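You operate a simulated robot arm through the tools that you are given. There is no shell and no other tool. Be economical: measure what you need, move in short steps, check, and stop when the job is done.

The job below is to be done with a simulated robot arm. You get a single attempt, and the scene is never put back.

Task
Swap the red knob bar for the gold band keypad.
Fine: wind down to the marker first, then pull the steel tray out; knob bar in the teal tray; keypad clamped in the red nest, display end under the clamp; the blue knob bar and the marker stay; touch no other control. Set down upright: what you pick out.

Only the result counts: the job must be done as asked and must still hold three seconds after the hand-in. Knocking over, shifting, dropping, spilling or breaking anything else fails it.

Robot
A 6-joint arm with a two-finger parallel gripper, fixed in place. Base frame: the origin is at the foot of the arm, x ahead of it, y to its left, z up; the work surface is at about z = 750. Units: mm, degrees, N and s.
With the tool pointing down near the work surface it reaches from about 320 to 820 mm from the base axis. Its first joint turns from -166.0 to 166.0 degrees. Payload 3.91 kg.
The TCP is the grasp point between the finger pads, 30 mm short of the fingertips. In the tool frame z runs along the fingers and y along their closing line. Largest opening 110 mm; finger width 20, thickness 10; the body of the gripper, 48 by 112 mm, starts 55 mm behind the TCP.
Orientation is that of the tool frame in the base frame, as [roll, pitch, yaw] about the fixed x, y, z axes, in that order (R = Rz(yaw) Ry(pitch) Rx(roll)). With the fingers straight down and closing along the base's y, the tool's x points along the base's -x, its y along +y and its z along -z.

Tools
- The arm moves only by the tool drive_tool. Its argument "series" is a list that holds one entry, the list of rows, each a list of 7 numbers: the shift along the base's x, y, z in m, then the turn, a rotation vector about the base's x, y, z in degrees, then the closure, from 0 (fully open) to 1 (shut). In form: [[[dx, dy, dz, wx, wy, wz, claw], ...]]. A call has 1 to 10 rows; each row is the pose to reach, as a shift and turn from the pose commanded when the call began. Rows are played at 5 a second. More than 50 mm and 8.6 degrees between two rows, or a gripper value outside its range, and nothing of the call is played. A pose out of reach is approached as far as the arm can. The call stops where the force on the tool passes 40 N (or 10 N more than at its start, if that is more) or the arm is blocked; 0.2 s more then pass. Each finger travels about 45 mm/s and halts on what it meets, pressing with about 30 N; the grip force reading is that of the motor and also rises with nothing between the fingers. The clock runs only during rows and for 0.2 s after the last one: add rows that repeat a pose to give the fingers time. It gives the time, the measured TCP pose, the force on the tool (base axes), the opening and the grip force at its end, in the units of the frame above (readings bear some noise), with the torque about the TCP (base axes, N m) and any sound that the robot's microphone picked up.
- Cameras (640 x 400 px; columns grow to the right, rows downward): "scene" is fixed at [399.6, 651, 1519.4]; the picture's right is [-0.98, -0.19, 0.00], its down [-0.08, 0.40, -0.91] and it looks along [0.18, -0.90, -0.41] (base axes); focal length 352 px, centre (320, 200). "wrist" rides on the gripper at [77, 7, -114] in the tool frame; the picture's right is [-0.09, 1.00, 0.00], its down [-0.80, -0.07, -0.59] and it looks along [-0.59, -0.05, 0.80] (tool axes); focal length 270 px, centre (320, 200). There is no depth. A picture from a camera that has moved, and an enlarged one, comes with that camera's place and axes in the base frame and with its lens.
- capture(camera): a new picture of that camera. No time passes.
- move_column(by): slides the trunk up (or, below 0, down) by that many mm; the arm rides with it, the base frame stays. It gives what a move gives, with no picture.
- enlarge(camera, box): a new picture of the part [left, top, right, bottom] of that camera's present view, enlarged. No time passes.
- job_done(): hands the job in; it is judged then, once.

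Work in short steps. Places have to be worked out from the pictures, the camera data and where the tool is seen: move nearer, look again, correct. Check each grasp and each placing, and mend what went wrong. You have 120 turns and 64 pictures in all, those below and enlarged ones among them. Open the gripper and draw the arm clear of the work before you hand the job in, unless the task says otherwise; then end with one line.

The tools are called as name(argument=value, ...) on one line, values as JSON. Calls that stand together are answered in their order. drive_tool: Moves the arm, as the interface text tells. Its arguments: {"type":"object","properties":{"series":{"type":"array","items":{"type":"array","items":{"type":"array","items":{"type":"number"}}}}},"required":["series"]} The other tools are called the same way: move_column (by) slides the trunk up or down; capture (camera) takes a picture; enlarge (camera, box) takes an enlarged picture of a part of a camera's view; job_done () hands the job in.

At the start:

```text
time_s: 0.0
position: [321.1, -408.4, 1287.9]
tool_rot: [180.0, 0.0, 180.0]
contact_force: [0.5, -0.2, -0.1]
moment: [0.01, 0.01, 0.0]
gripper_width: 109.9
gripper_force: 0.1
trunk travel left (down, up): [-575.0, 35.0]
```

scene: 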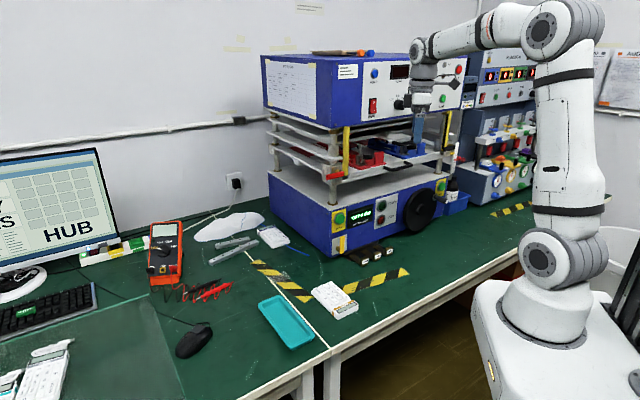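
wrist: 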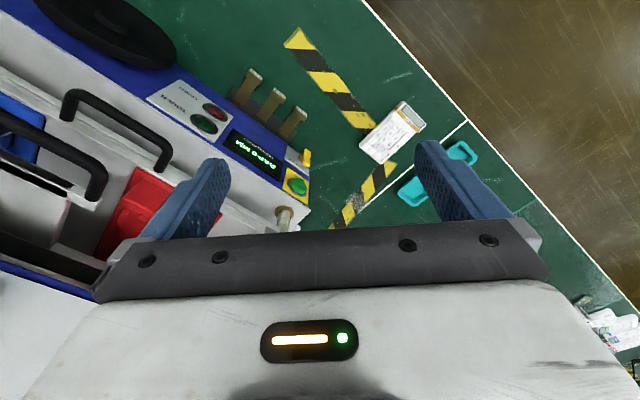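

The scene shows a press-like machine with a wheel, trays and a clamp, so I enlarge the machine and the foreground to identify the parts.

enlarge(camera="scene", box=[250, 40, 480, 184])

enlarge(camera="scene", box=[240, 160, 480, 310])

enlarge(camera="wrist", box=[0, 0, 320, 200])

```text
2.78 times, centred on (365, 112) of scene
camera zoom: at [399.6, 651.0, 1519.4], right [-0.98, -0.19, 0.0], down [-0.08, 0.4, -0.91], along [0.18, -0.9, -0.41], focal length 979 px, centre (195, 444)
```

zoom: 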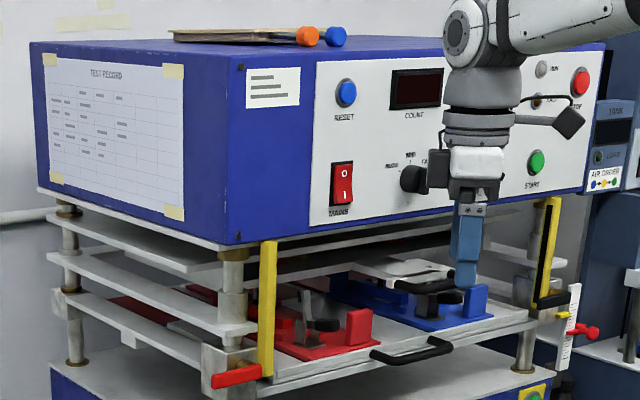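

```text
2.67 times, centred on (360, 235) of scene
camera zoom: at [399.6, 651.0, 1519.4], right [-0.98, -0.19, 0.0], down [-0.08, 0.4, -0.91], along [0.18, -0.9, -0.41], focal length 940 px, centre (213, 107)
```

zoom: 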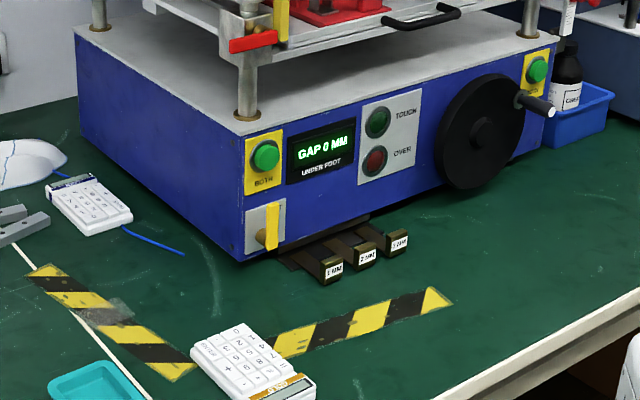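

```text
2.00 times, centred on (160, 100) of wrist
camera zoom: at [243.3, -400.4, 1404.2], right [0.09, 1.0, 0.0], down [0.8, -0.07, 0.59], along [0.59, -0.05, -0.8], focal length 541 px, centre (640, 400)
```

zoom: 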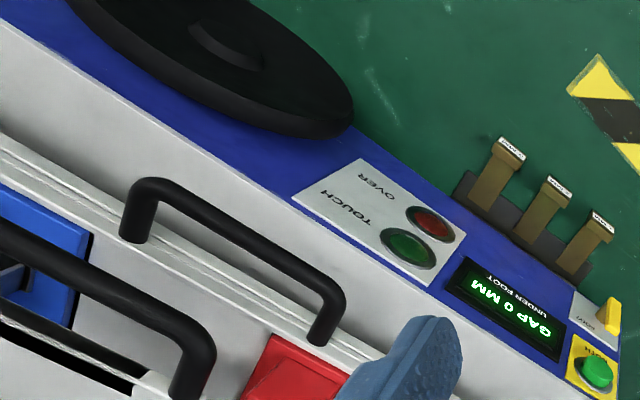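

The machine's front face runs roughly from (586,-503) to (105,-967), facing the robot along about (-0.69, 0.72). I yaw the tool by -46° and back off a little so the wrist camera faces the machine squarely.

drive_tool(series=[[[-0.01, 0.01, 0, 0, 0, -7.7, 0], [-0.02, 0.02, 0, 0, 0, -15.4, 0], [-0.03, 0.03, 0, 0, 0, -23, 0], [-0.04, 0.04, 0, 0, 0, -30.7, 0], [-0.05, 0.05, 0, 0, 0, -38.4, 0], [-0.06, 0.06, 0, 0, 0, -46, 0], [-0.06, 0.06, 0, 0, 0, -46, 0]]])

capture(camera="wrist")

```text
time_s: 1.6
position: [260.9, -347.7, 1289.5]
tool_rot: [179.9, 0.0, 133.9]
contact_force: [-0.1, -0.3, 0.0]
moment: [0.02, -0.01, 0.0]
gripper_width: 109.9
gripper_force: 0.0
trunk travel left (down, up): [-575.0, 35.0]
```

```text
58 pictures are left
camera wrist: at [211.5, -287.6, 1404.5], right [0.78, 0.63, 0.0], down [0.5, -0.63, 0.59], along [0.37, -0.46, -0.8], focal length 270 px, centre (320, 200)
```

wrist: 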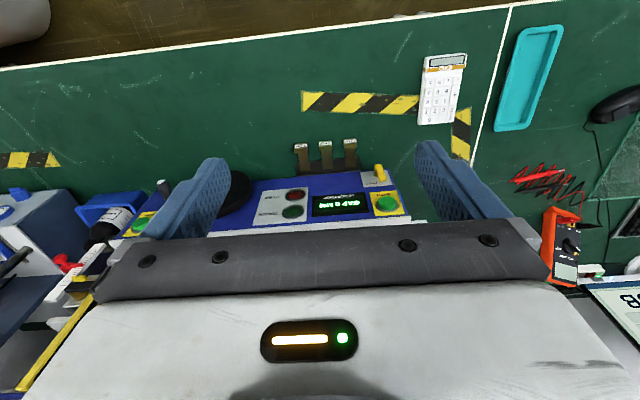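

The wrist picture is inverted and the gripper blocks the far side. I turn the wrist around (+180° yaw) so that later, with the tool level, the camera sits above the fingers.

drive_tool(series=[[[0, 0, 0, 0, 0, 8.5, 0], [0, 0, 0, 0, 0, 17, 0], [0, 0, 0, 0, 0, 25.5, 0], [0, 0, 0, 0, 0, 34, 0], [0, 0, 0, 0, 0, 42.5, 0], [0, 0, 0, 0, 0, 51, 0], [0, 0, 0, 0, 0, 59.5, 0], [0, 0, 0, 0, 0, 68, 0], [0, 0, 0, 0, 0, 76.5, 0], [0, 0, 0, 0, 0, 85, 0]]])

drive_tool(series=[[[0, 0, 0, 0, 0, 8.5, 0], [0, 0, 0, 0, 0, 17, 0], [0, 0, 0, 0, 0, 25.5, 0], [0, 0, 0, 0, 0, 34, 0], [0, 0, 0, 0, 0, 42.5, 0], [0, 0, 0, 0, 0, 51, 0], [0, 0, 0, 0, 0, 59.5, 0], [0, 0, 0, 0, 0, 68, 0], [0, 0, 0, 0, 0, 76.5, 0], [0, 0, 0, 0, 0, 85, 0]]])

drive_tool(series=[[[0, 0, 0, 0, 0, 8.5, 0], [0, 0, 0, 0, 0, 10, 0], [0, 0, 0, 0, 0, 10, 0]]])

capture(camera="wrist")

```text
time_s: 3.8
position: [259.2, -348.3, 1288.8]
tool_rot: [-179.9, 0.0, -140.8]
contact_force: [-0.6, 0.2, 0.5]
moment: [0.0, -0.01, 0.0]
gripper_width: 110.2
gripper_force: 0.1
trunk travel left (down, up): [-575.0, 35.0]
```

```text
time_s: 6.0
position: [310.5, -308.3, 1284.6]
tool_rot: [178.7, -0.2, -57.5]
contact_force: [0.2, 0.1, -0.7]
moment: [-0.03, 0.02, 0.01]
gripper_width: 109.9
gripper_force: 0.0
out of reach, approached as far as the arm can: row 9, 10
trunk travel left (down, up): [-575.0, 35.0]
```

```text
time_s: 6.8
position: [355.9, -257.4, 1282.5]
tool_rot: [178.9, -0.1, -47.7]
contact_force: [0.1, -0.1, -0.3]
moment: [-0.01, 0.02, -0.03]
gripper_width: 110.2
gripper_force: 0.0
out of reach, approached as far as the arm can: row 1, 2, 3
trunk travel left (down, up): [-575.0, 35.0]
```

```text
57 pictures are left
camera wrist: at [404.1, -317.2, 1397.6], right [-0.8, -0.61, 0.02], down [-0.48, 0.65, 0.59], along [-0.37, 0.46, -0.81], focal length 270 px, centre (320, 200)
```

wrist: 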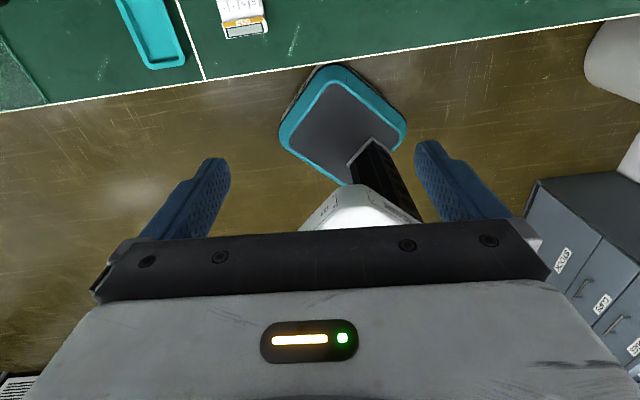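

The wrist reaches its turn limit there, so I settle for tool x pointing to machine-right. I go back to the retracted spot at yaw -136 and zoom the scene camera into the scale and nests now that the arm is out of the way.

drive_tool(series=[[[-0.02, -0.02, 0.002, 0, 0, -8.5, 0], [-0.04, -0.04, 0.004, 0, 0, -17, 0], [-0.06, -0.06, 0.006, 0, 0, -25.5, 0], [-0.08, -0.08, 0.006, 0, 0, -34, 0], [-0.1, -0.1, 0.006, 0, 0, -42.5, 0], [-0.1, -0.1, 0.006, 0, 0, -51, 0], [-0.1, -0.1, 0.006, 0, 0, -59.5, 0], [-0.1, -0.1, 0.006, 0, 0, -68, 0], [-0.1, -0.1, 0.006, 0, 0, -76.5, 0], [-0.1, -0.1, 0.006, 0, 0, -85, 0]]])

enlarge(camera="scene", box=[330, 120, 410, 190])

enlarge(camera="scene", box=[400, 110, 480, 180])

enlarge(camera="scene", box=[255, 110, 345, 190])

```text
time_s: 9.0
position: [255.0, -358.9, 1286.3]
tool_rot: [-180.0, 0.0, -131.2]
contact_force: [0.1, 0.4, -0.2]
moment: [0.01, 0.02, 0.02]
gripper_width: 110.2
gripper_force: 0.1
trunk travel left (down, up): [-575.0, 35.0]
```

```text
5.71 times, centred on (370, 155) of scene
camera zoom: at [399.6, 651.0, 1519.4], right [-0.98, -0.19, 0.0], down [-0.08, 0.4, -0.91], along [0.18, -0.9, -0.41], focal length 2014 px, centre (34, 457)
```

zoom: 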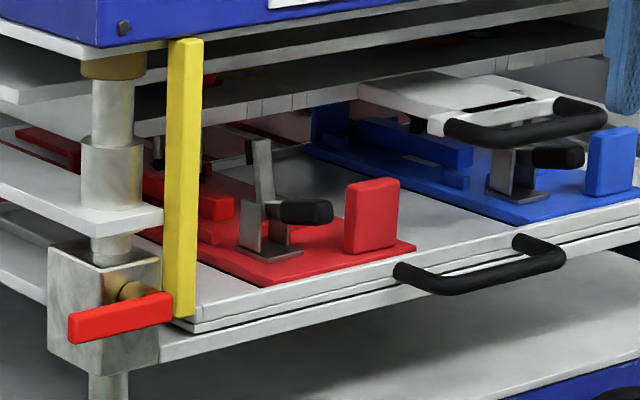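

```text
5.71 times, centred on (440, 145) of scene
camera zoom: at [399.6, 651.0, 1519.4], right [-0.98, -0.19, 0.0], down [-0.08, 0.4, -0.91], along [0.18, -0.9, -0.41], focal length 2014 px, centre (-366, 514)
```

zoom: 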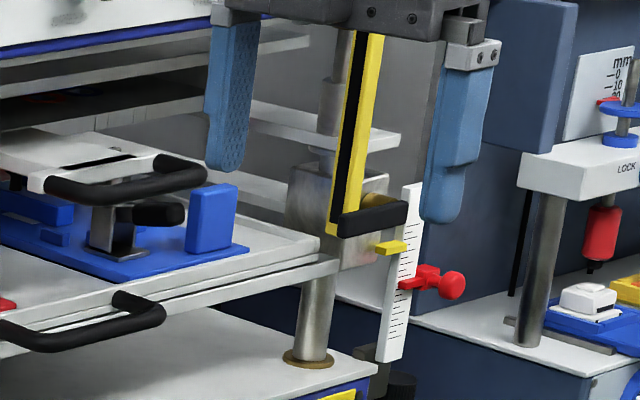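

```text
5.00 times, centred on (300, 150) of scene
camera zoom: at [399.6, 651.0, 1519.4], right [-0.98, -0.19, 0.0], down [-0.08, 0.4, -0.91], along [0.18, -0.9, -0.41], focal length 1762 px, centre (420, 450)
```

zoom: 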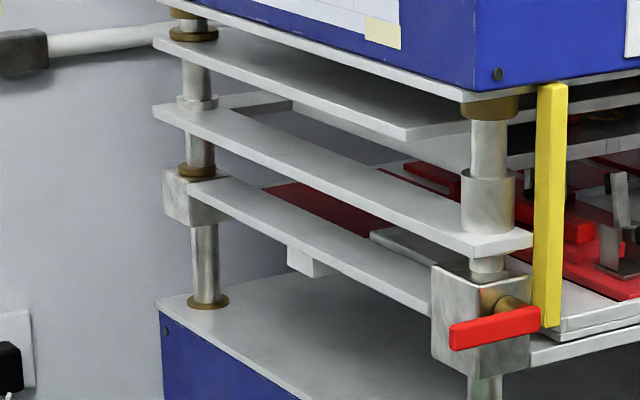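

I see the lower carriage with the yellow pointer, a white scale and a red slide marker just below it. I tilt the tool toward the machine (z from down towards forward) and move right so the wrist camera can look at the nests.

drive_tool(series=[[[-0.01, -0.02, 0, -6.1, -5.9, 0, 0], [-0.02, -0.04, 0, -12.2, -11.7, 0, 0], [-0.03, -0.06, 0, -18.3, -17.6, 0, 0], [-0.04, -0.08, 0, -24.4, -23.4, 0, 0], [-0.05, -0.1, 0, -30.5, -29.3, 0, 0], [-0.06, -0.12, 0, -36.6, -35.1, 0, 0], [-0.06, -0.13, -0.02, -42.7, -41, 0, 0], [-0.06, -0.13, -0.02, -42.7, -41, 0, 0]]])

capture(camera="wrist")

```text
time_s: 10.8
position: [228.2, -484.9, 1337.8]
tool_rot: [-123.4, -3.8, -134.7]
contact_force: [-0.8, 0.1, 0.1]
moment: [-0.02, -0.02, 0.0]
gripper_width: 109.9
gripper_force: 0.0
out of reach, approached as far as the arm can: row 6, 7, 8
trunk travel left (down, up): [-575.0, 35.0]
```

```text
53 pictures are left
camera wrist: at [106.5, -467.0, 1400.8], right [-0.37, 0.41, -0.84], down [0.25, 0.91, 0.33], along [0.89, -0.09, -0.44], focal length 270 px, centre (320, 200)
```

wrist: 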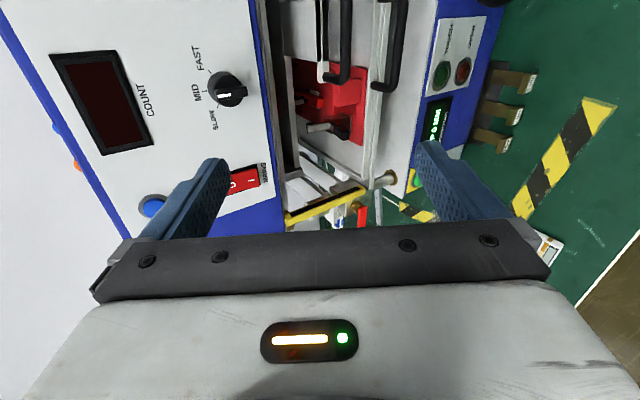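

Part of the tilt is out of reach because the trunk is high. The tool is ~260 mm clear of the machine front, so I lower the trunk by 220 mm and look again.

move_column(by=-220)

capture(camera="wrist")

```text
time_s: 13.1
position: [229.2, -484.4, 1117.0]
tool_rot: [-123.5, -3.8, -134.5]
contact_force: [0.3, -0.2, -0.3]
moment: [0.01, -0.02, -0.02]
gripper_width: 109.8
gripper_force: 0.1
trunk travel left (down, up): [-355.0, 255.0]
```

```text
52 pictures are left
camera wrist: at [106.5, -467.0, 1180.7], right [-0.37, 0.41, -0.83], down [0.25, 0.91, 0.33], along [0.89, -0.09, -0.44], focal length 270 px, centre (320, 200)
```

wrist: 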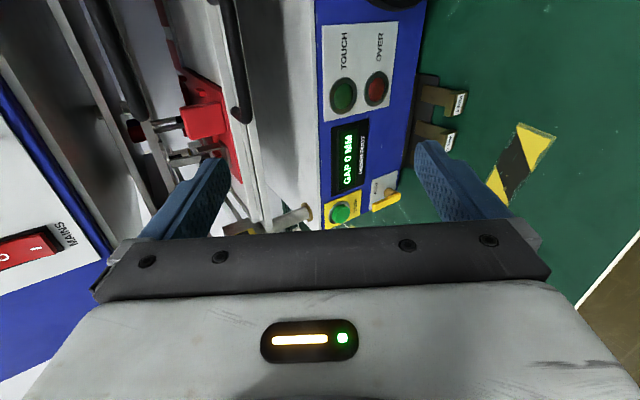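

I zoom the scene camera again on the blue side and the white handled plate, to know which tray is the steel one.

enlarge(camera="scene", box=[340, 125, 440, 188])

enlarge(camera="wrist", box=[60, 0, 270, 200])

```text
6.35 times, centred on (390, 156) of scene
camera zoom: at [399.6, 651.0, 1519.4], right [-0.98, -0.19, 0.0], down [-0.08, 0.4, -0.91], along [0.18, -0.9, -0.41], focal length 2238 px, centre (-124, 476)
```

zoom: 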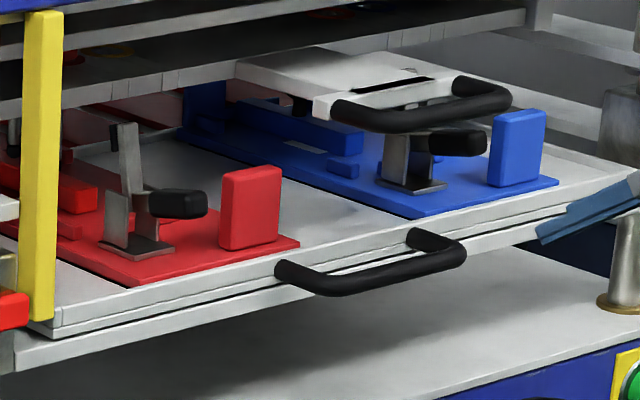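

```text
2.00 times, centred on (165, 100) of wrist
camera zoom: at [106.5, -467.0, 1180.7], right [-0.37, 0.41, -0.83], down [0.25, 0.91, 0.33], along [0.89, -0.09, -0.44], focal length 541 px, centre (630, 400)
```

zoom: 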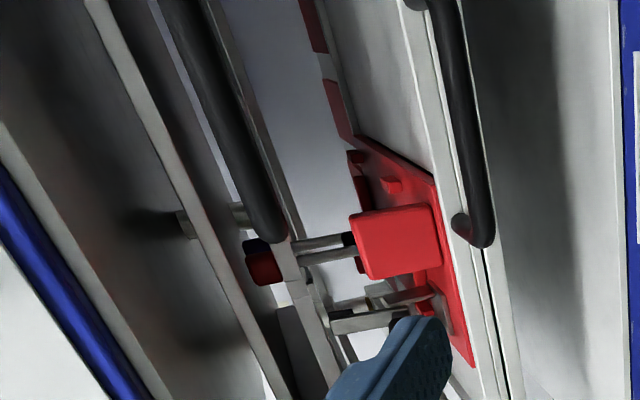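

The steel tray is the lower one carrying both nests; the white handled plate above is a separate probe drawer I must not touch. I level the tool toward the machine and shift to the handwheel side, then will lower further.

drive_tool(series=[[[-0.025, -0.03, 0, -5, -6.4, -0.3, 0], [-0.05, -0.06, 0, -10, -12.8, -0.6, 0], [-0.075, -0.09, 0, -15, -19.2, -1, 0], [-0.1, -0.12, 0, -20.8, -26.6, -1.5, 0], [-0.129, -0.15, 0, -20.8, -26.6, -1.5, 0], [-0.129, -0.15, 0, -20.8, -26.6, -1.5, 0]]])

move_column(by=-180)

capture(camera="wrist")

```text
refused: row 4 steps farther than a row can; nothing moved
```

```text
time_s: 15.1
position: [228.1, -485.4, 936.8]
tool_rot: [-123.5, -3.8, -134.5]
contact_force: [0.5, 0.4, 0.1]
moment: [0.01, 0.01, -0.02]
gripper_width: 109.8
gripper_force: 0.0
trunk travel left (down, up): [-175.0, 435.0]
```

```text
49 pictures are left
camera wrist: at [106.5, -467.0, 1000.7], right [-0.37, 0.41, -0.83], down [0.25, 0.91, 0.33], along [0.89, -0.09, -0.44], focal length 270 px, centre (320, 200)
```

wrist: 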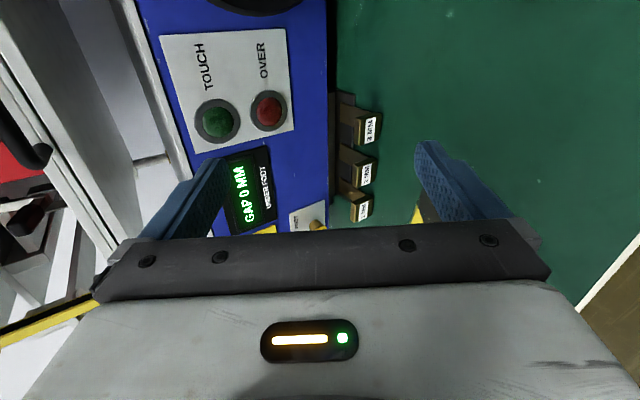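

One row was too big; I repeat with smaller rows, and go a bit further to the right for a good look at the wheel.

drive_tool(series=[[[-0.02, -0.024, 0, -2.6, -3.3, -0.2, 0], [-0.04, -0.048, 0, -5.2, -6.6, -0.4, 0], [-0.06, -0.072, 0, -7.8, -10, -0.6, 0], [-0.08, -0.096, 0, -10.4, -13.3, -0.8, 0], [-0.1, -0.12, 0, -13, -16.6, -1, 0], [-0.12, -0.144, 0, -15.6, -20, -1.2, 0], [-0.145, -0.17, 0, -18.2, -23.3, -1.4, 0], [-0.168, -0.195, 0, -20.8, -26.6, -1.5, 0], [-0.168, -0.195, 0, -20.8, -26.6, -1.5, 0]]])

capture(camera="wrist")

```text
time_s: 17.1
position: [36.6, -809.1, 1073.3]
tool_rot: [-90.2, 0.9, -137.0]
contact_force: [0.0, -0.8, -0.7]
moment: [-0.03, -0.02, 0.05]
gripper_width: 110.1
gripper_force: 0.0
out of reach, approached as far as the arm can: row 1, 2, 3, 4, 5, 6, 7, 8, 9
trunk travel left (down, up): [-175.0, 435.0]
```

```text
48 pictures are left
camera wrist: at [-98.0, -777.0, 1066.0], right [0.08, 0.07, -0.99], down [0.18, 0.98, 0.09], along [0.98, -0.18, 0.06], focal length 270 px, centre (320, 200)
```

wrist: 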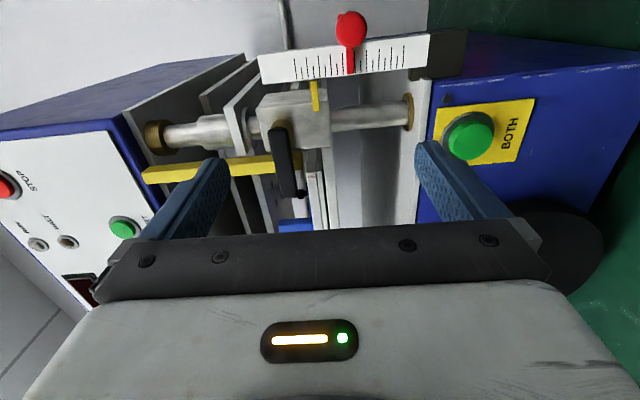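

The pose landed off the commanded spot but is clear of the machine (about 150 mm in front), and gives a great view of scale, pointer and marker. I zoom on them.

enlarge(camera="wrist", box=[250, 0, 450, 120])

capture(camera="scene")

```text
3.20 times, centred on (350, 60) of wrist
camera zoom: at [-98.0, -777.0, 1066.0], right [0.08, 0.07, -0.99], down [0.18, 0.98, 0.09], along [0.98, -0.18, 0.06], focal length 865 px, centre (224, 648)
```

zoom: 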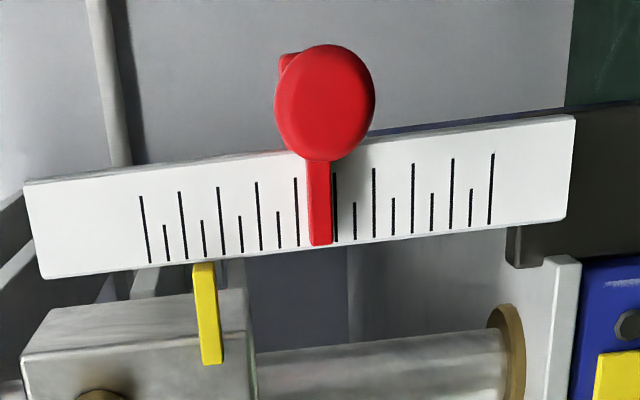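

```text
46 pictures are left
```

scene: 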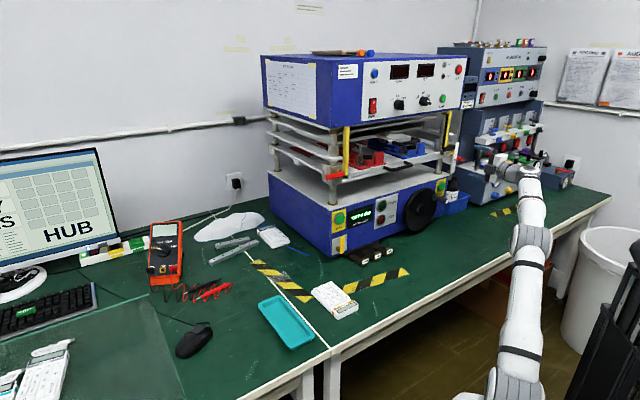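

The pointer must come down about 30 mm (ticks are ~5 mm). The arm is stretched out, because the column moves evidently did not shift the commanded pose; I now move the tool back and down toward the wheel in a controlled way.

drive_tool(series=[[[0, 0.03, -0.02, 0, 0, 0, 0], [0, 0.06, -0.05, 0, 0, 0, 0], [0, 0.09, -0.08, 0, 0, 0, 0], [0, 0.12, -0.11, 0, 0, 0, 0], [0, 0.14, -0.14, 0, 0, 0, 0], [0, 0.16, -0.17, 0, 0, 0, 0], [0, 0.16, -0.17, 0, 0, 0, 0]]])

capture(camera="wrist")

```text
time_s: 18.7
position: [22.6, -808.8, 1068.8]
tool_rot: [-90.2, 1.0, -137.0]
contact_force: [0.4, -0.2, -0.4]
moment: [0.0, 0.0, 0.0]
gripper_width: 109.9
gripper_force: 0.1
out of reach, approached as far as the arm can: row 1, 2, 3, 4, 5, 6, 7
trunk travel left (down, up): [-175.0, 435.0]
```

```text
45 pictures are left
camera wrist: at [-111.7, -777.1, 1061.6], right [0.07, 0.07, -0.99], down [0.18, 0.98, 0.09], along [0.98, -0.18, 0.06], focal length 270 px, centre (320, 200)
```

wrist: 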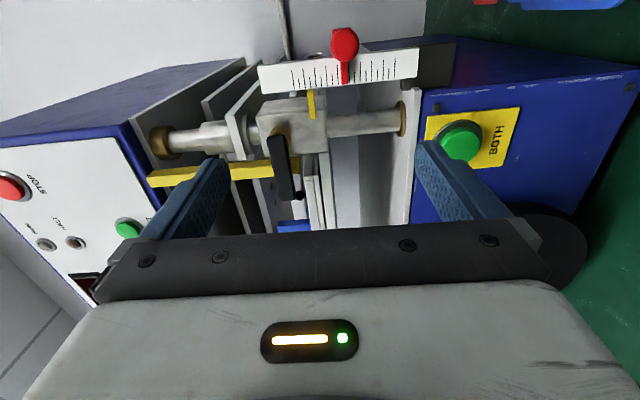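

The level tool orientation is only reachable fully stretched (wrist limit). Better: use a downward tool with x toward the robot, straddling the crank peg from above. I tilt the tool back down while retreating.

drive_tool(series=[[[0, 0.02, 0, 6, 5.7, 0, 0], [0, 0.04, 0, 12, 11.4, 0, 0], [0.01, 0.06, 0, 18, 17.1, 0, 0], [0.02, 0.08, 0, 24, 22.8, 0, 0], [0.03, 0.1, 0, 30, 28.5, 0, 0], [0.04, 0.12, -0.01, 36, 34.2, 0, 0], [0.05, 0.14, -0.02, 42, 39.9, 0, 0], [0.06, 0.17, -0.03, 48, 45.6, 0, 0], [0.07, 0.2, -0.04, 48, 45.6, 0, 0], [0.07, 0.2, -0.04, 48, 45.6, 0, 0]]])

```text
time_s: 20.9
position: [100.5, -614.9, 1034.9]
tool_rot: [-156.2, -0.2, -137.5]
contact_force: [-0.4, 0.5, 0.3]
moment: [-0.03, 0.04, 0.02]
gripper_width: 109.8
gripper_force: 0.1
trunk travel left (down, up): [-175.0, 435.0]
```

Reachable again. I finish pointing the tool down and yaw so that tool x points back to the robot, heading to a spot over the front of the crank.

drive_tool(series=[[[0, -0.01, 0, 6, 5.7, 0, 0], [0, -0.02, 0, 12, 11.4, 0, 0], [0, -0.03, 0, 17.2, 16.5, 0, 0], [0, -0.04, 0, 17.2, 16.5, 0, 0]]])

drive_tool(series=[[[0, 0, 0, 0, 0, -8.5, 0], [0, 0, 0, 0, 0, -17, 0], [0, 0, 0, 0, 0, -25.5, 0], [0, 0, 0, 0, 0, -34, 0], [0, 0, 0, 0, 0, -42.5, 0], [0, 0, 0, 0, 0, -51, 0], [0, 0, 0, 0, 0, -59.5, 0], [0, 0, 0, 0, 0, -68, 0], [0, 0, 0, 0, 0, -76.5, 0], [0, 0, 0, 0, 0, -85, 0]]])

capture(camera="wrist")

```text
time_s: 21.9
position: [97.2, -614.4, 1007.8]
tool_rot: [179.9, -0.7, -137.3]
contact_force: [0.2, -0.2, -0.1]
moment: [0.01, -0.06, 0.0]
gripper_width: 110.4
gripper_force: 0.0
out of reach, approached as far as the arm can: row 2, 3, 4
trunk travel left (down, up): [-175.0, 435.0]
```

```text
time_s: 24.1
position: [100.1, -614.7, 1004.0]
tool_rot: [179.9, -0.5, 137.6]
contact_force: [1.0, 0.0, 0.8]
moment: [-0.02, 0.0, -0.02]
gripper_width: 109.7
gripper_force: 0.0
out of reach, approached as far as the arm can: row 9, 10
trunk travel left (down, up): [-175.0, 435.0]
```

```text
44 pictures are left
camera wrist: at [47.6, -558.6, 1119.9], right [0.74, 0.68, 0.0], down [0.55, -0.6, 0.59], along [0.4, -0.43, -0.81], focal length 270 px, centre (320, 200)
```

wrist: 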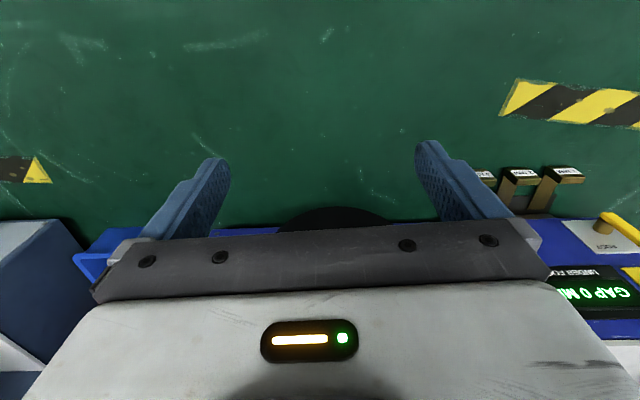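

The wheel hides behind the gripper; I tilt the tool about 35° forward, which also helps reach, and lower it somewhat for a clear look at the crank.

drive_tool(series=[[[0, 0, -0.01, -5.0, -4.9, -0.7, 0], [-0.01, 0, -0.02, -10, -9.8, -1.4, 0], [-0.02, 0, -0.03, -15, -14.7, -2, 0], [-0.03, 0, -0.03, -20, -19.6, -2.7, 0], [-0.04, -0.01, -0.03, -25, -24.5, -3.4, 0], [-0.04, -0.02, -0.03, -25, -24.5, -3.4, 0]]])

capture(camera="wrist")

```text
time_s: 25.5
position: [59.0, -634.3, 973.9]
tool_rot: [-179.0, 34.5, 134.5]
contact_force: [0.8, -0.2, 0.9]
moment: [-0.03, -0.02, -0.01]
gripper_width: 110.0
gripper_force: 0.1
trunk travel left (down, up): [-175.0, 435.0]
```

```text
43 pictures are left
camera wrist: at [-24.8, -536.2, 1025.9], right [0.77, 0.64, 0.04], down [0.18, -0.27, 0.94], along [0.61, -0.72, -0.33], focal length 270 px, centre (320, 200)
```

wrist: 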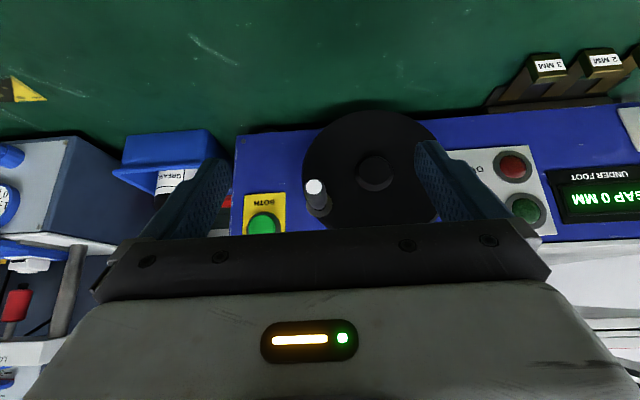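

A clear view of the wheel and crank peg (picture inverted). I zoom in to measure peg tip, base and hub precisely.

enlarge(camera="wrist", box=[270, 100, 450, 230])

enlarge(camera="scene", box=[390, 150, 490, 240])

```text
3.08 times, centred on (360, 165) of wrist
camera zoom: at [-24.8, -536.2, 1025.9], right [0.77, 0.64, 0.04], down [0.18, -0.27, 0.94], along [0.61, -0.72, -0.33], focal length 832 px, centre (197, 308)
```

zoom: 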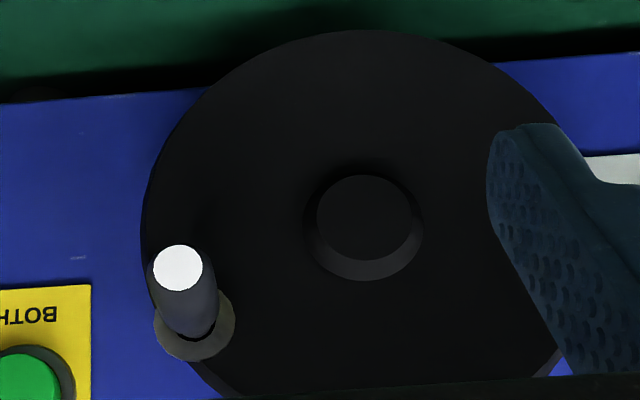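

```text
4.44 times, centred on (440, 195) of scene
camera zoom: at [399.6, 651.0, 1519.4], right [-0.98, -0.19, 0.0], down [-0.08, 0.4, -0.91], along [0.18, -0.9, -0.41], focal length 1566 px, centre (-213, 222)
```

zoom: 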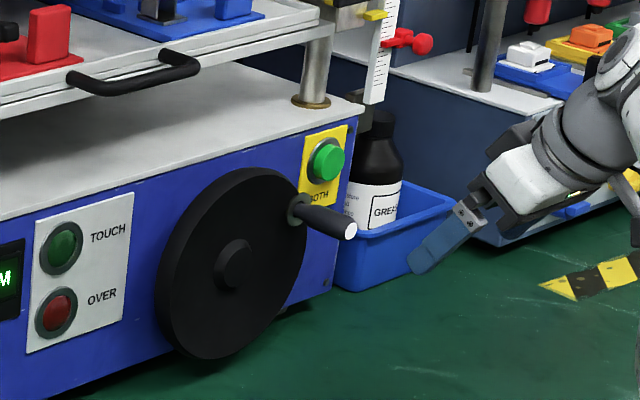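

Triangulated: peg tip ≈(149,-751,915), base ≈(192,-793,916), hub ≈(247,-743,874); crank radius ≈85 mm. I move to a pre-grasp 80 mm back along the tool axis with a half-open gripper.

drive_tool(series=[[[0.025, -0.035, 0.002, 0, 0, 0, 0.2], [0.05, -0.07, 0.004, 0, 0, 0, 0.4], [0.073, -0.1, 0.008, 0, 0, 0, 0.5], [0.073, -0.1, 0.008, 0, 0, 0, 0.5]]])

capture(camera="wrist")

```text
time_s: 26.5
position: [133.7, -735.3, 982.3]
tool_rot: [-179.2, 34.4, 134.5]
contact_force: [-0.7, -0.5, -0.6]
moment: [-0.01, -0.02, 0.01]
gripper_width: 55.0
gripper_force: 0.1
trunk travel left (down, up): [-175.0, 435.0]
```

```text
40 pictures are left
camera wrist: at [49.0, -637.5, 1033.7], right [0.77, 0.64, 0.04], down [0.18, -0.28, 0.94], along [0.61, -0.72, -0.33], focal length 270 px, centre (320, 200)
```

wrist: 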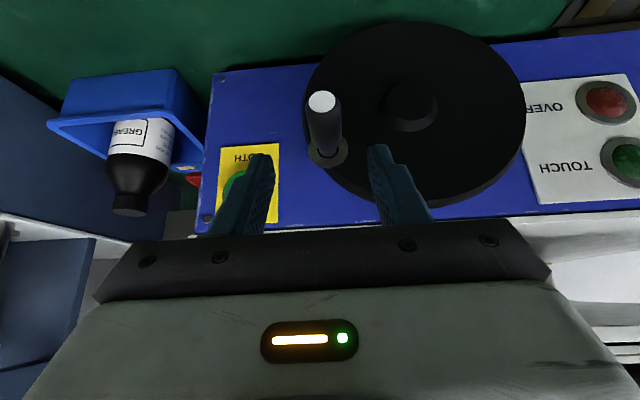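

The peg is centred between the fingers. I advance 80 mm along the tool axis and close on the peg.

drive_tool(series=[[[0.008, -0.008, -0.0165, 0, 0, 0, 0.5], [0.016, -0.016, -0.033, 0, 0, 0, 0.5], [0.024, -0.024, -0.0495, 0, 0, 0, 0.5], [0.031, -0.031, -0.066, 0, 0, 0, 0.5], [0.031, -0.031, -0.066, 0, 0, 0, 0.5]]])

capture(camera="wrist")

```text
time_s: 27.7
position: [164.4, -765.2, 916.0]
tool_rot: [-179.0, 34.4, 134.4]
contact_force: [0.4, -0.2, 0.8]
moment: [-0.02, 0.01, -0.01]
gripper_width: 54.9
gripper_force: 0.0
trunk travel left (down, up): [-175.0, 435.0]
```

```text
39 pictures are left
camera wrist: at [79.8, -667.8, 967.9], right [0.77, 0.64, 0.04], down [0.18, -0.27, 0.94], along [0.61, -0.72, -0.33], focal length 270 px, centre (320, 200)
```

wrist: 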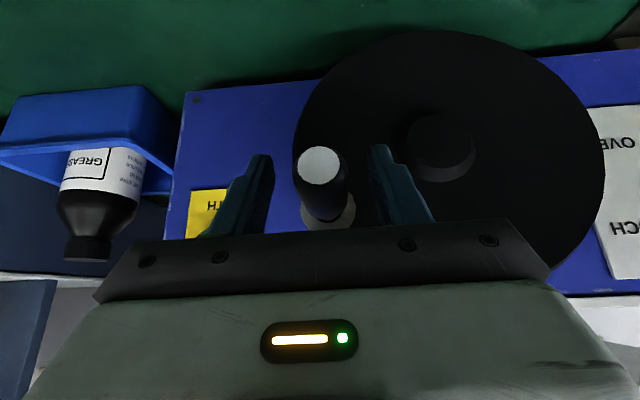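

The peg sits squarely between the fingers. I close on it, adding time for the fingers to travel.

drive_tool(series=[[[0, 0, 0, 0, 0, 0, 0.7], [0, 0, 0, 0, 0, 0, 0.9], [0, 0, 0, 0, 0, 0, 0.9], [0, 0, 0, 0, 0, 0, 0.9], [0, 0, 0, 0, 0, 0, 0.9]]])

```text
time_s: 28.9
position: [165.1, -765.0, 916.4]
tool_rot: [-179.0, 34.3, 134.6]
contact_force: [8.7, 19.3, -5.9]
moment: [0.1, 0.03, 1.28]
gripper_width: 24.0
gripper_force: 45.0
trunk travel left (down, up): [-175.0, 435.0]
```

Gripped the peg (24 mm). I try a 30° clockwise turn (as seen from the robot) and watch which way the carriage pointer goes.

drive_tool(series=[[[-0.0043, -0.0043, -0.0136, 0, 0, 0, 0.9], [-0.007, -0.007, -0.028, 0, 0, 0, 0.9], [-0.0077, -0.0078, -0.0429, 0, 0, 0, 0.9], [-0.0077, -0.0078, -0.0429, 0, 0, 0, 0.9]]])

enlarge(camera="scene", box=[400, 110, 480, 180])

```text
time_s: 29.9
position: [157.2, -772.6, 873.6]
tool_rot: [-178.8, 34.5, 134.5]
contact_force: [18.5, 0.3, 12.4]
moment: [-0.52, -0.83, 1.16]
gripper_width: 23.7
gripper_force: 45.6
trunk travel left (down, up): [-175.0, 435.0]
```

```text
5.71 times, centred on (440, 145) of scene
camera zoom: at [399.6, 651.0, 1519.4], right [-0.98, -0.19, 0.0], down [-0.08, 0.4, -0.91], along [0.18, -0.9, -0.41], focal length 2014 px, centre (-366, 514)
```

zoom: 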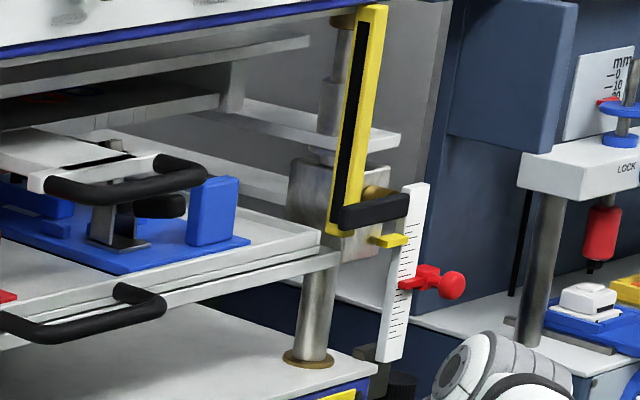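

The carriage rose about 5-6 mm for 30° clockwise, so down is counter-clockwise, roughly 65 mm per turn. I turn back counter-clockwise 80° and check.

drive_tool(series=[[[0.0034, 0.0035, 0.0293, 0, 0, 0, 0.9], [0.0136, 0.0138, 0.0552, 0, 0, 0, 0.9], [0.0295, 0.0299, 0.0745, 0, 0, 0, 0.9], [0.0491, 0.0496, 0.0849, 0, 0, 0, 0.9], [0.0491, 0.0496, 0.0849, 0, 0, 0, 0.9]]])

enlarge(camera="scene", box=[400, 110, 480, 180])

```text
time_s: 31.1
position: [203.6, -722.2, 957.7]
tool_rot: [-179.0, 34.4, 134.5]
contact_force: [-9.5, 10.3, 7.7]
moment: [0.86, 0.95, 1.15]
gripper_width: 24.1
gripper_force: 45.4
trunk travel left (down, up): [-175.0, 435.0]
```

```text
5.71 times, centred on (440, 145) of scene
camera zoom: at [399.6, 651.0, 1519.4], right [-0.98, -0.19, 0.0], down [-0.08, 0.4, -0.91], along [0.18, -0.9, -0.41], focal length 2014 px, centre (-366, 514)
```

zoom: 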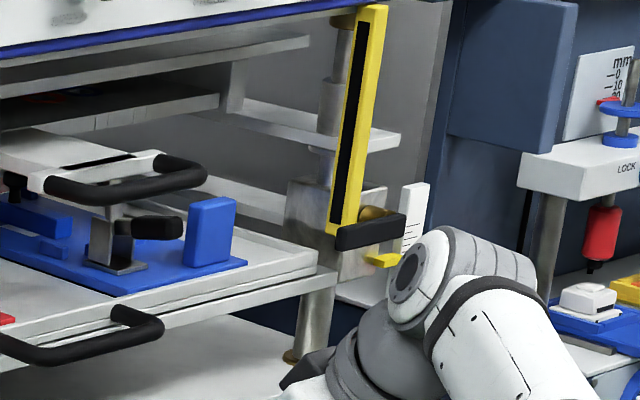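

The carriage is going down (~0.25 px/° in this view; about 20–25 px to go). I turn another 80° counter-clockwise.

drive_tool(series=[[[0.0209, 0.0211, 0.0004, 0, 0, 0, 0.9], [0.0406, 0.041, -0.0095, 0, 0, 0, 0.9], [0.0567, 0.0573, -0.0284, 0, 0, 0, 0.9], [0.0673, 0.068, -0.0539, 0, 0, 0, 0.9], [0.0673, 0.068, -0.0539, 0, 0, 0, 0.9]]])

enlarge(camera="scene", box=[400, 110, 480, 180])

```text
time_s: 32.3
position: [271.0, -656.4, 901.8]
tool_rot: [-179.1, 34.3, 134.5]
contact_force: [-7.0, 0.3, 0.3]
moment: [0.14, 0.38, 1.1]
gripper_width: 23.5
gripper_force: 45.3
trunk travel left (down, up): [-175.0, 435.0]
```

```text
5.71 times, centred on (440, 145) of scene
camera zoom: at [399.6, 651.0, 1519.4], right [-0.98, -0.19, 0.0], down [-0.08, 0.4, -0.91], along [0.18, -0.9, -0.41], focal length 2014 px, centre (-366, 514)
```

zoom: 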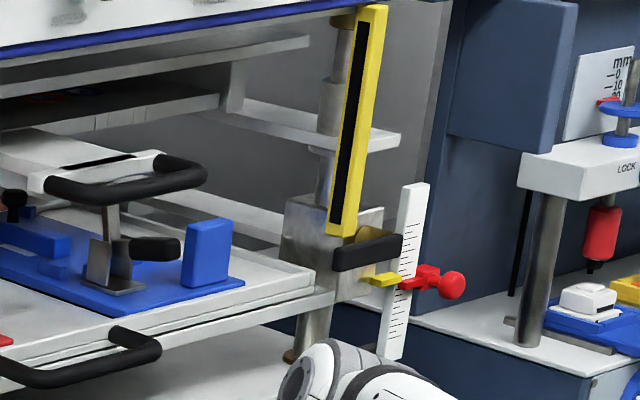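

The pointer is now very close to the marker; I zoom tighter to judge the remaining offset.

enlarge(camera="scene", box=[440, 135, 464, 150])

```text
16.00 times, centred on (452, 142) of scene
camera zoom: at [399.6, 651.0, 1519.4], right [-0.98, -0.19, 0.0], down [-0.08, 0.4, -0.91], along [0.18, -0.9, -0.41], focal length 5639 px, centre (-1792, 1120)
```

zoom: 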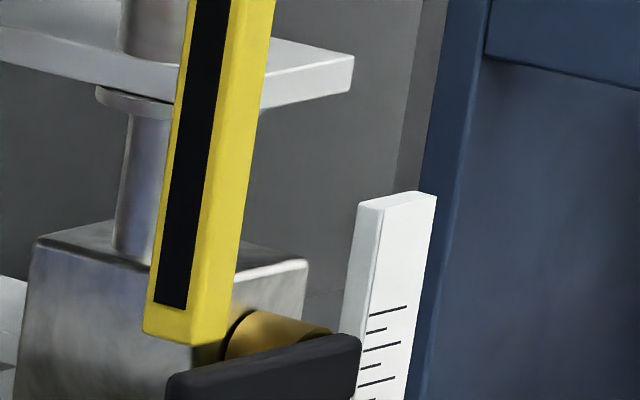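

enlarge(camera="scene", box=[442, 150, 466, 165])

```text
16.00 times, centred on (454, 158) of scene
camera zoom: at [399.6, 651.0, 1519.4], right [-0.98, -0.19, 0.0], down [-0.08, 0.4, -0.91], along [0.18, -0.9, -0.41], focal length 5639 px, centre (-1824, 880)
```

zoom: 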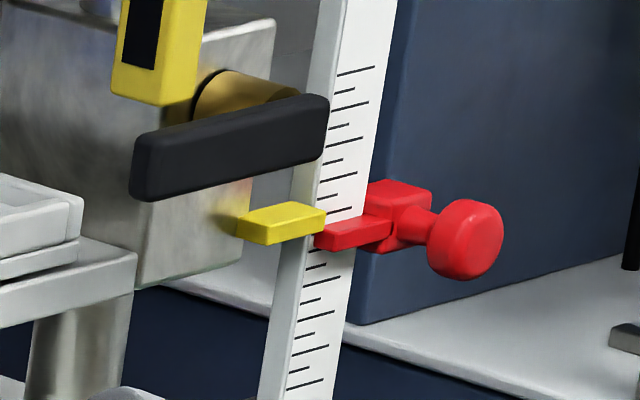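

By tick spacing the pointer still needs about 5 mm more down, i.e. ~22° of wheel. I turn that and compare again.

drive_tool(series=[[[0.003, 0.0031, -0.0158, 0, 0, 0, 0.9], [0.0039, 0.0039, -0.0322, 0, 0, 0, 0.9], [0.0039, 0.0039, -0.0322, 0, 0, 0, 0.9]]])

enlarge(camera="scene", box=[442, 150, 466, 165])

```text
time_s: 33.1
position: [275.5, -650.2, 872.2]
tool_rot: [-179.0, 34.4, 134.5]
contact_force: [-1.7, 4.9, 6.2]
moment: [-0.07, 0.47, 1.05]
gripper_width: 23.7
gripper_force: 45.0
trunk travel left (down, up): [-175.0, 435.0]
```

```text
16.00 times, centred on (454, 158) of scene
camera zoom: at [399.6, 651.0, 1519.4], right [-0.98, -0.19, 0.0], down [-0.08, 0.4, -0.91], along [0.18, -0.9, -0.41], focal length 5639 px, centre (-1824, 880)
```

zoom: 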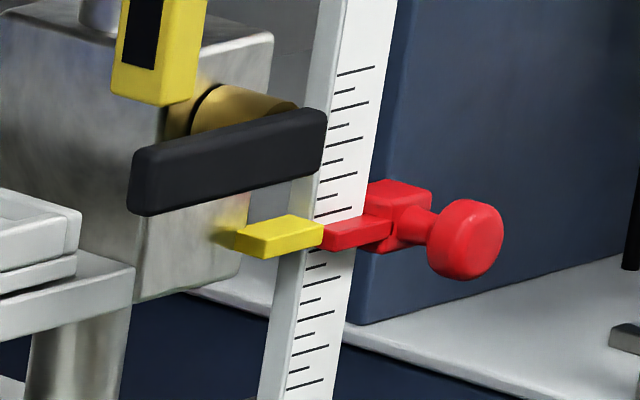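

About 1 mm left. I turn 6° more and check.

drive_tool(series=[[[-0.0005, -0.0005, -0.0089, 0, 0, 0, 0.9], [-0.0005, -0.0005, -0.0089, 0, 0, 0, 0.9]]])

enlarge(camera="scene", box=[446, 154, 462, 164])

```text
time_s: 33.7
position: [275.6, -650.9, 862.7]
tool_rot: [-179.0, 34.5, 134.6]
contact_force: [4.8, 13.1, 3.6]
moment: [-0.2, 0.42, 0.98]
gripper_width: 24.0
gripper_force: 44.7
trunk travel left (down, up): [-175.0, 435.0]
```

```text
16.00 times, centred on (454, 159) of scene
camera zoom: at [399.6, 651.0, 1519.4], right [-0.98, -0.19, 0.0], down [-0.08, 0.4, -0.91], along [0.18, -0.9, -0.41], focal length 5639 px, centre (-1824, 856)
```

zoom: 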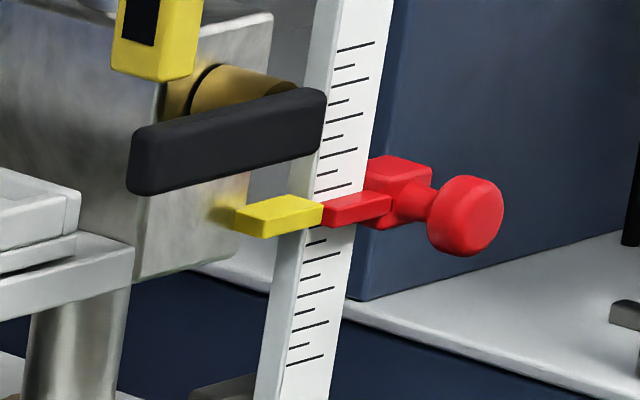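

Pointer and marker bars now line up. I open the fingers and back out along the tool axis, then recheck it holds.

drive_tool(series=[[[0, 0, 0, 0, 0, 0, 0.7], [0, 0, 0, 0, 0, 0, 0.5], [0, 0, 0, 0, 0, 0, 0.5], [0, 0, 0, 0, 0, 0, 0.5], [-0.012, 0.012, 0.025, 0, 0, 0, 0.5], [-0.024, 0.024, 0.05, 0, 0, 0, 0.5], [-0.036, 0.036, 0.075, 0, 0, 0, 0.5], [-0.06, 0.06, 0.1, 0, 0, 0, 0.5], [-0.09, 0.09, 0.12, 0, 0, 0, 0.5], [-0.09, 0.09, 0.12, 0, 0, 0, 0.5]]])

enlarge(camera="scene", box=[446, 154, 462, 164])

capture(camera="wrist")

```text
time_s: 35.9
position: [186.4, -560.7, 982.2]
tool_rot: [-178.9, 34.4, 134.5]
contact_force: [-0.2, -0.4, 0.2]
moment: [0.06, -0.03, -0.01]
gripper_width: 55.0
gripper_force: 0.1
trunk travel left (down, up): [-175.0, 435.0]
```

```text
16.00 times, centred on (454, 159) of scene
camera zoom: at [399.6, 651.0, 1519.4], right [-0.98, -0.19, 0.0], down [-0.08, 0.4, -0.91], along [0.18, -0.9, -0.41], focal length 5639 px, centre (-1824, 856)
```

zoom: 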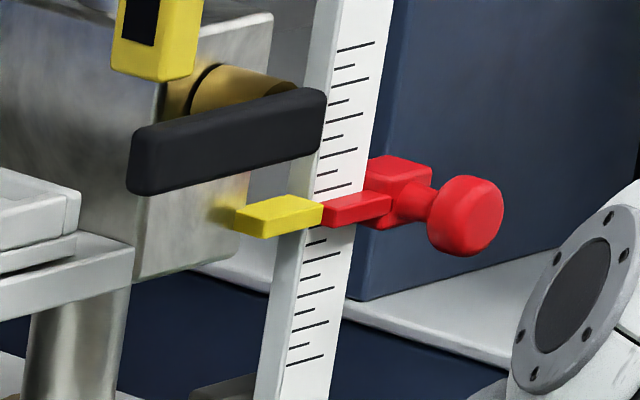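

```text
30 pictures are left
camera wrist: at [102.7, -463.2, 1033.6], right [0.77, 0.64, 0.04], down [0.18, -0.27, 0.94], along [0.61, -0.72, -0.33], focal length 270 px, centre (320, 200)
```

wrist: 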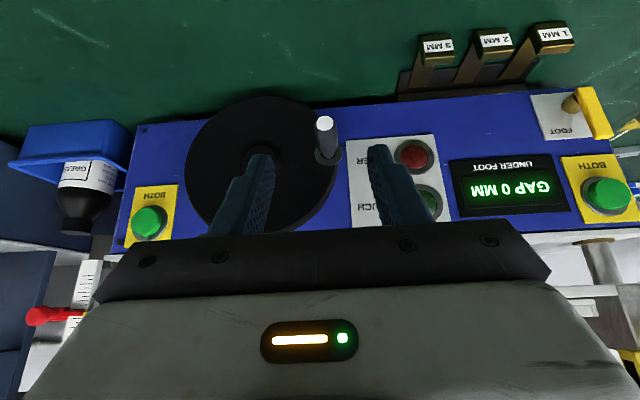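

The setting holds. Next the tray handle (now around z≈1057): I raise the trunk 250 mm to look at the tray front with the wrist camera.

move_column(by=250)

capture(camera="wrist")

enlarge(camera="scene", box=[320, 125, 464, 215])

```text
time_s: 38.5
position: [187.3, -562.1, 1232.6]
tool_rot: [-179.0, 34.3, 134.5]
contact_force: [-0.5, -0.3, 0.1]
moment: [0.0, -0.03, -0.01]
gripper_width: 55.2
gripper_force: 0.0
trunk travel left (down, up): [-425.0, 185.0]
```

```text
29 pictures are left
camera wrist: at [103.0, -463.8, 1283.3], right [0.77, 0.64, 0.04], down [0.18, -0.27, 0.94], along [0.61, -0.72, -0.33], focal length 270 px, centre (320, 200)
```

wrist: 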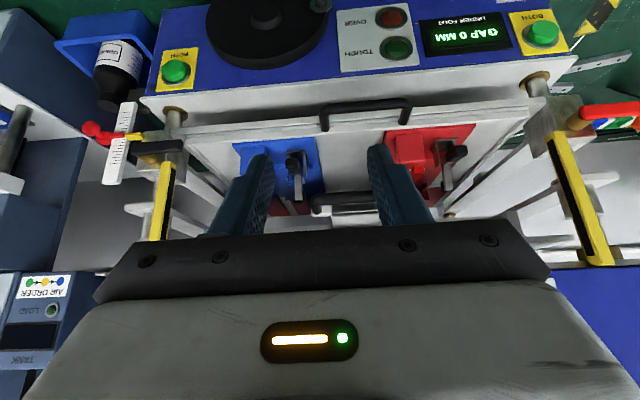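

```text
4.44 times, centred on (392, 170) of scene
camera zoom: at [399.6, 651.0, 1519.4], right [-0.98, -0.19, 0.0], down [-0.08, 0.4, -0.91], along [0.18, -0.9, -0.41], focal length 1566 px, centre (0, 333)
```

zoom: 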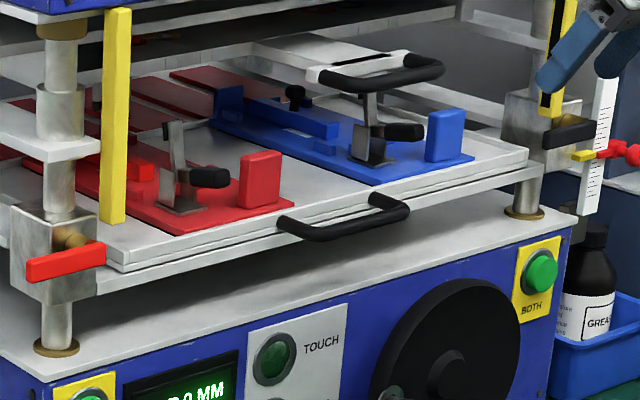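

The handle bar centre is about (358,-658,1045). To grip it across, I need the closing line perpendicular to the bar; I turn the tool about its own axis by 90° (x to machine-right) here in free space.

drive_tool(series=[[[0, 0, 0, -3.3, 3.3, 7, 0.5], [0, 0, 0, -6.7, 6.7, 14, 0.5], [0, 0, 0, -10, 10, 21, 0.5], [0, 0, 0, -13.4, 13.4, 28, 0.5], [0, 0, 0, -16.8, 16.7, 35, 0.5], [0, 0, 0, -20.1, 20, 42, 0.5], [0, 0, 0, -23.5, 23.4, 49, 0.5], [0, 0, 0, -26.8, 26.7, 56, 0.5], [0, 0, 0, -30.2, 30, 63, 0.5], [0, 0, 0, -33.6, 33.4, 70, 0.5]]])

```text
time_s: 40.7
position: [187.5, -561.5, 1232.0]
tool_rot: [-144.8, 3.4, -139.5]
contact_force: [0.0, 0.6, -0.6]
moment: [-0.01, 0.0, -0.02]
gripper_width: 55.2
gripper_force: 0.1
trunk travel left (down, up): [-425.0, 185.0]
```

Column moves do update the commanded pose. I fine-align the orientation (40° forward tilt) and go to a pre-grasp 90 mm from the handle, fingers open 35 mm, then look.

drive_tool(series=[[[0.026, -0.011, -0.023, -1.2, -0.2, 1, 0.6], [0.052, -0.022, -0.046, -2.4, -0.4, 2, 0.68], [0.078, -0.033, -0.07, -3.6, -0.6, 3, 0.68], [0.104, -0.045, -0.094, -4.8, -0.8, 4, 0.68], [0.129, -0.056, -0.118, -5.8, -1, 4.8, 0.68], [0.129, -0.056, -0.118, -5.8, -1, 4.8, 0.68]]])

capture(camera="wrist")

enlarge(camera="scene", box=[350, 140, 446, 200])

```text
time_s: 42.1
position: [315.3, -618.5, 1112.3]
tool_rot: [-139.7, 0.4, -134.6]
contact_force: [-0.2, 0.3, 0.0]
moment: [0.0, -0.01, -0.02]
gripper_width: 34.9
gripper_force: 0.1
trunk travel left (down, up): [-425.0, 185.0]
```

```text
27 pictures are left
camera wrist: at [204.8, -617.9, 1195.4], right [-0.48, 0.6, -0.64], down [0.33, 0.8, 0.5], along [0.82, 0.03, -0.58], focal length 270 px, centre (320, 200)
```

wrist: 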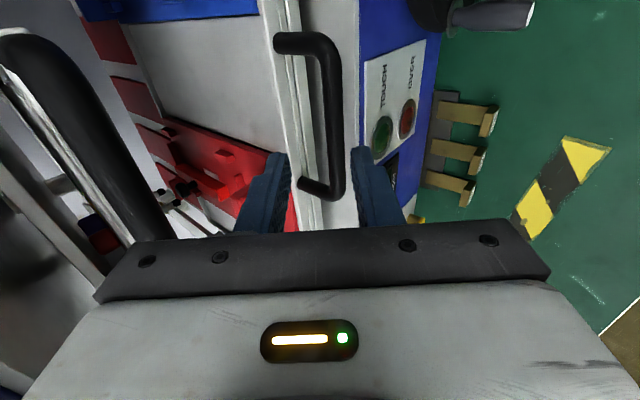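

```text
6.67 times, centred on (398, 170) of scene
camera zoom: at [399.6, 651.0, 1519.4], right [-0.98, -0.19, 0.0], down [-0.08, 0.4, -0.91], along [0.18, -0.9, -0.41], focal length 2350 px, centre (-200, 400)
```

zoom: 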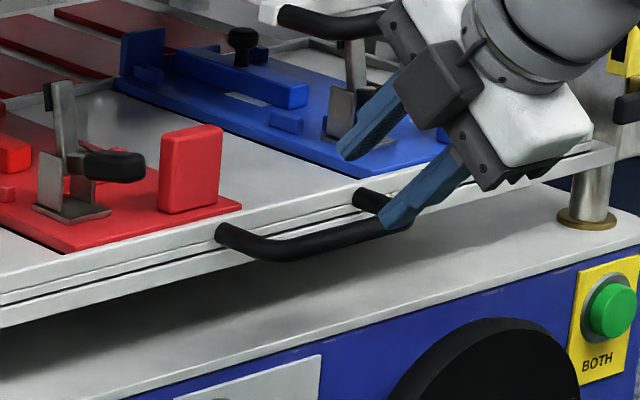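

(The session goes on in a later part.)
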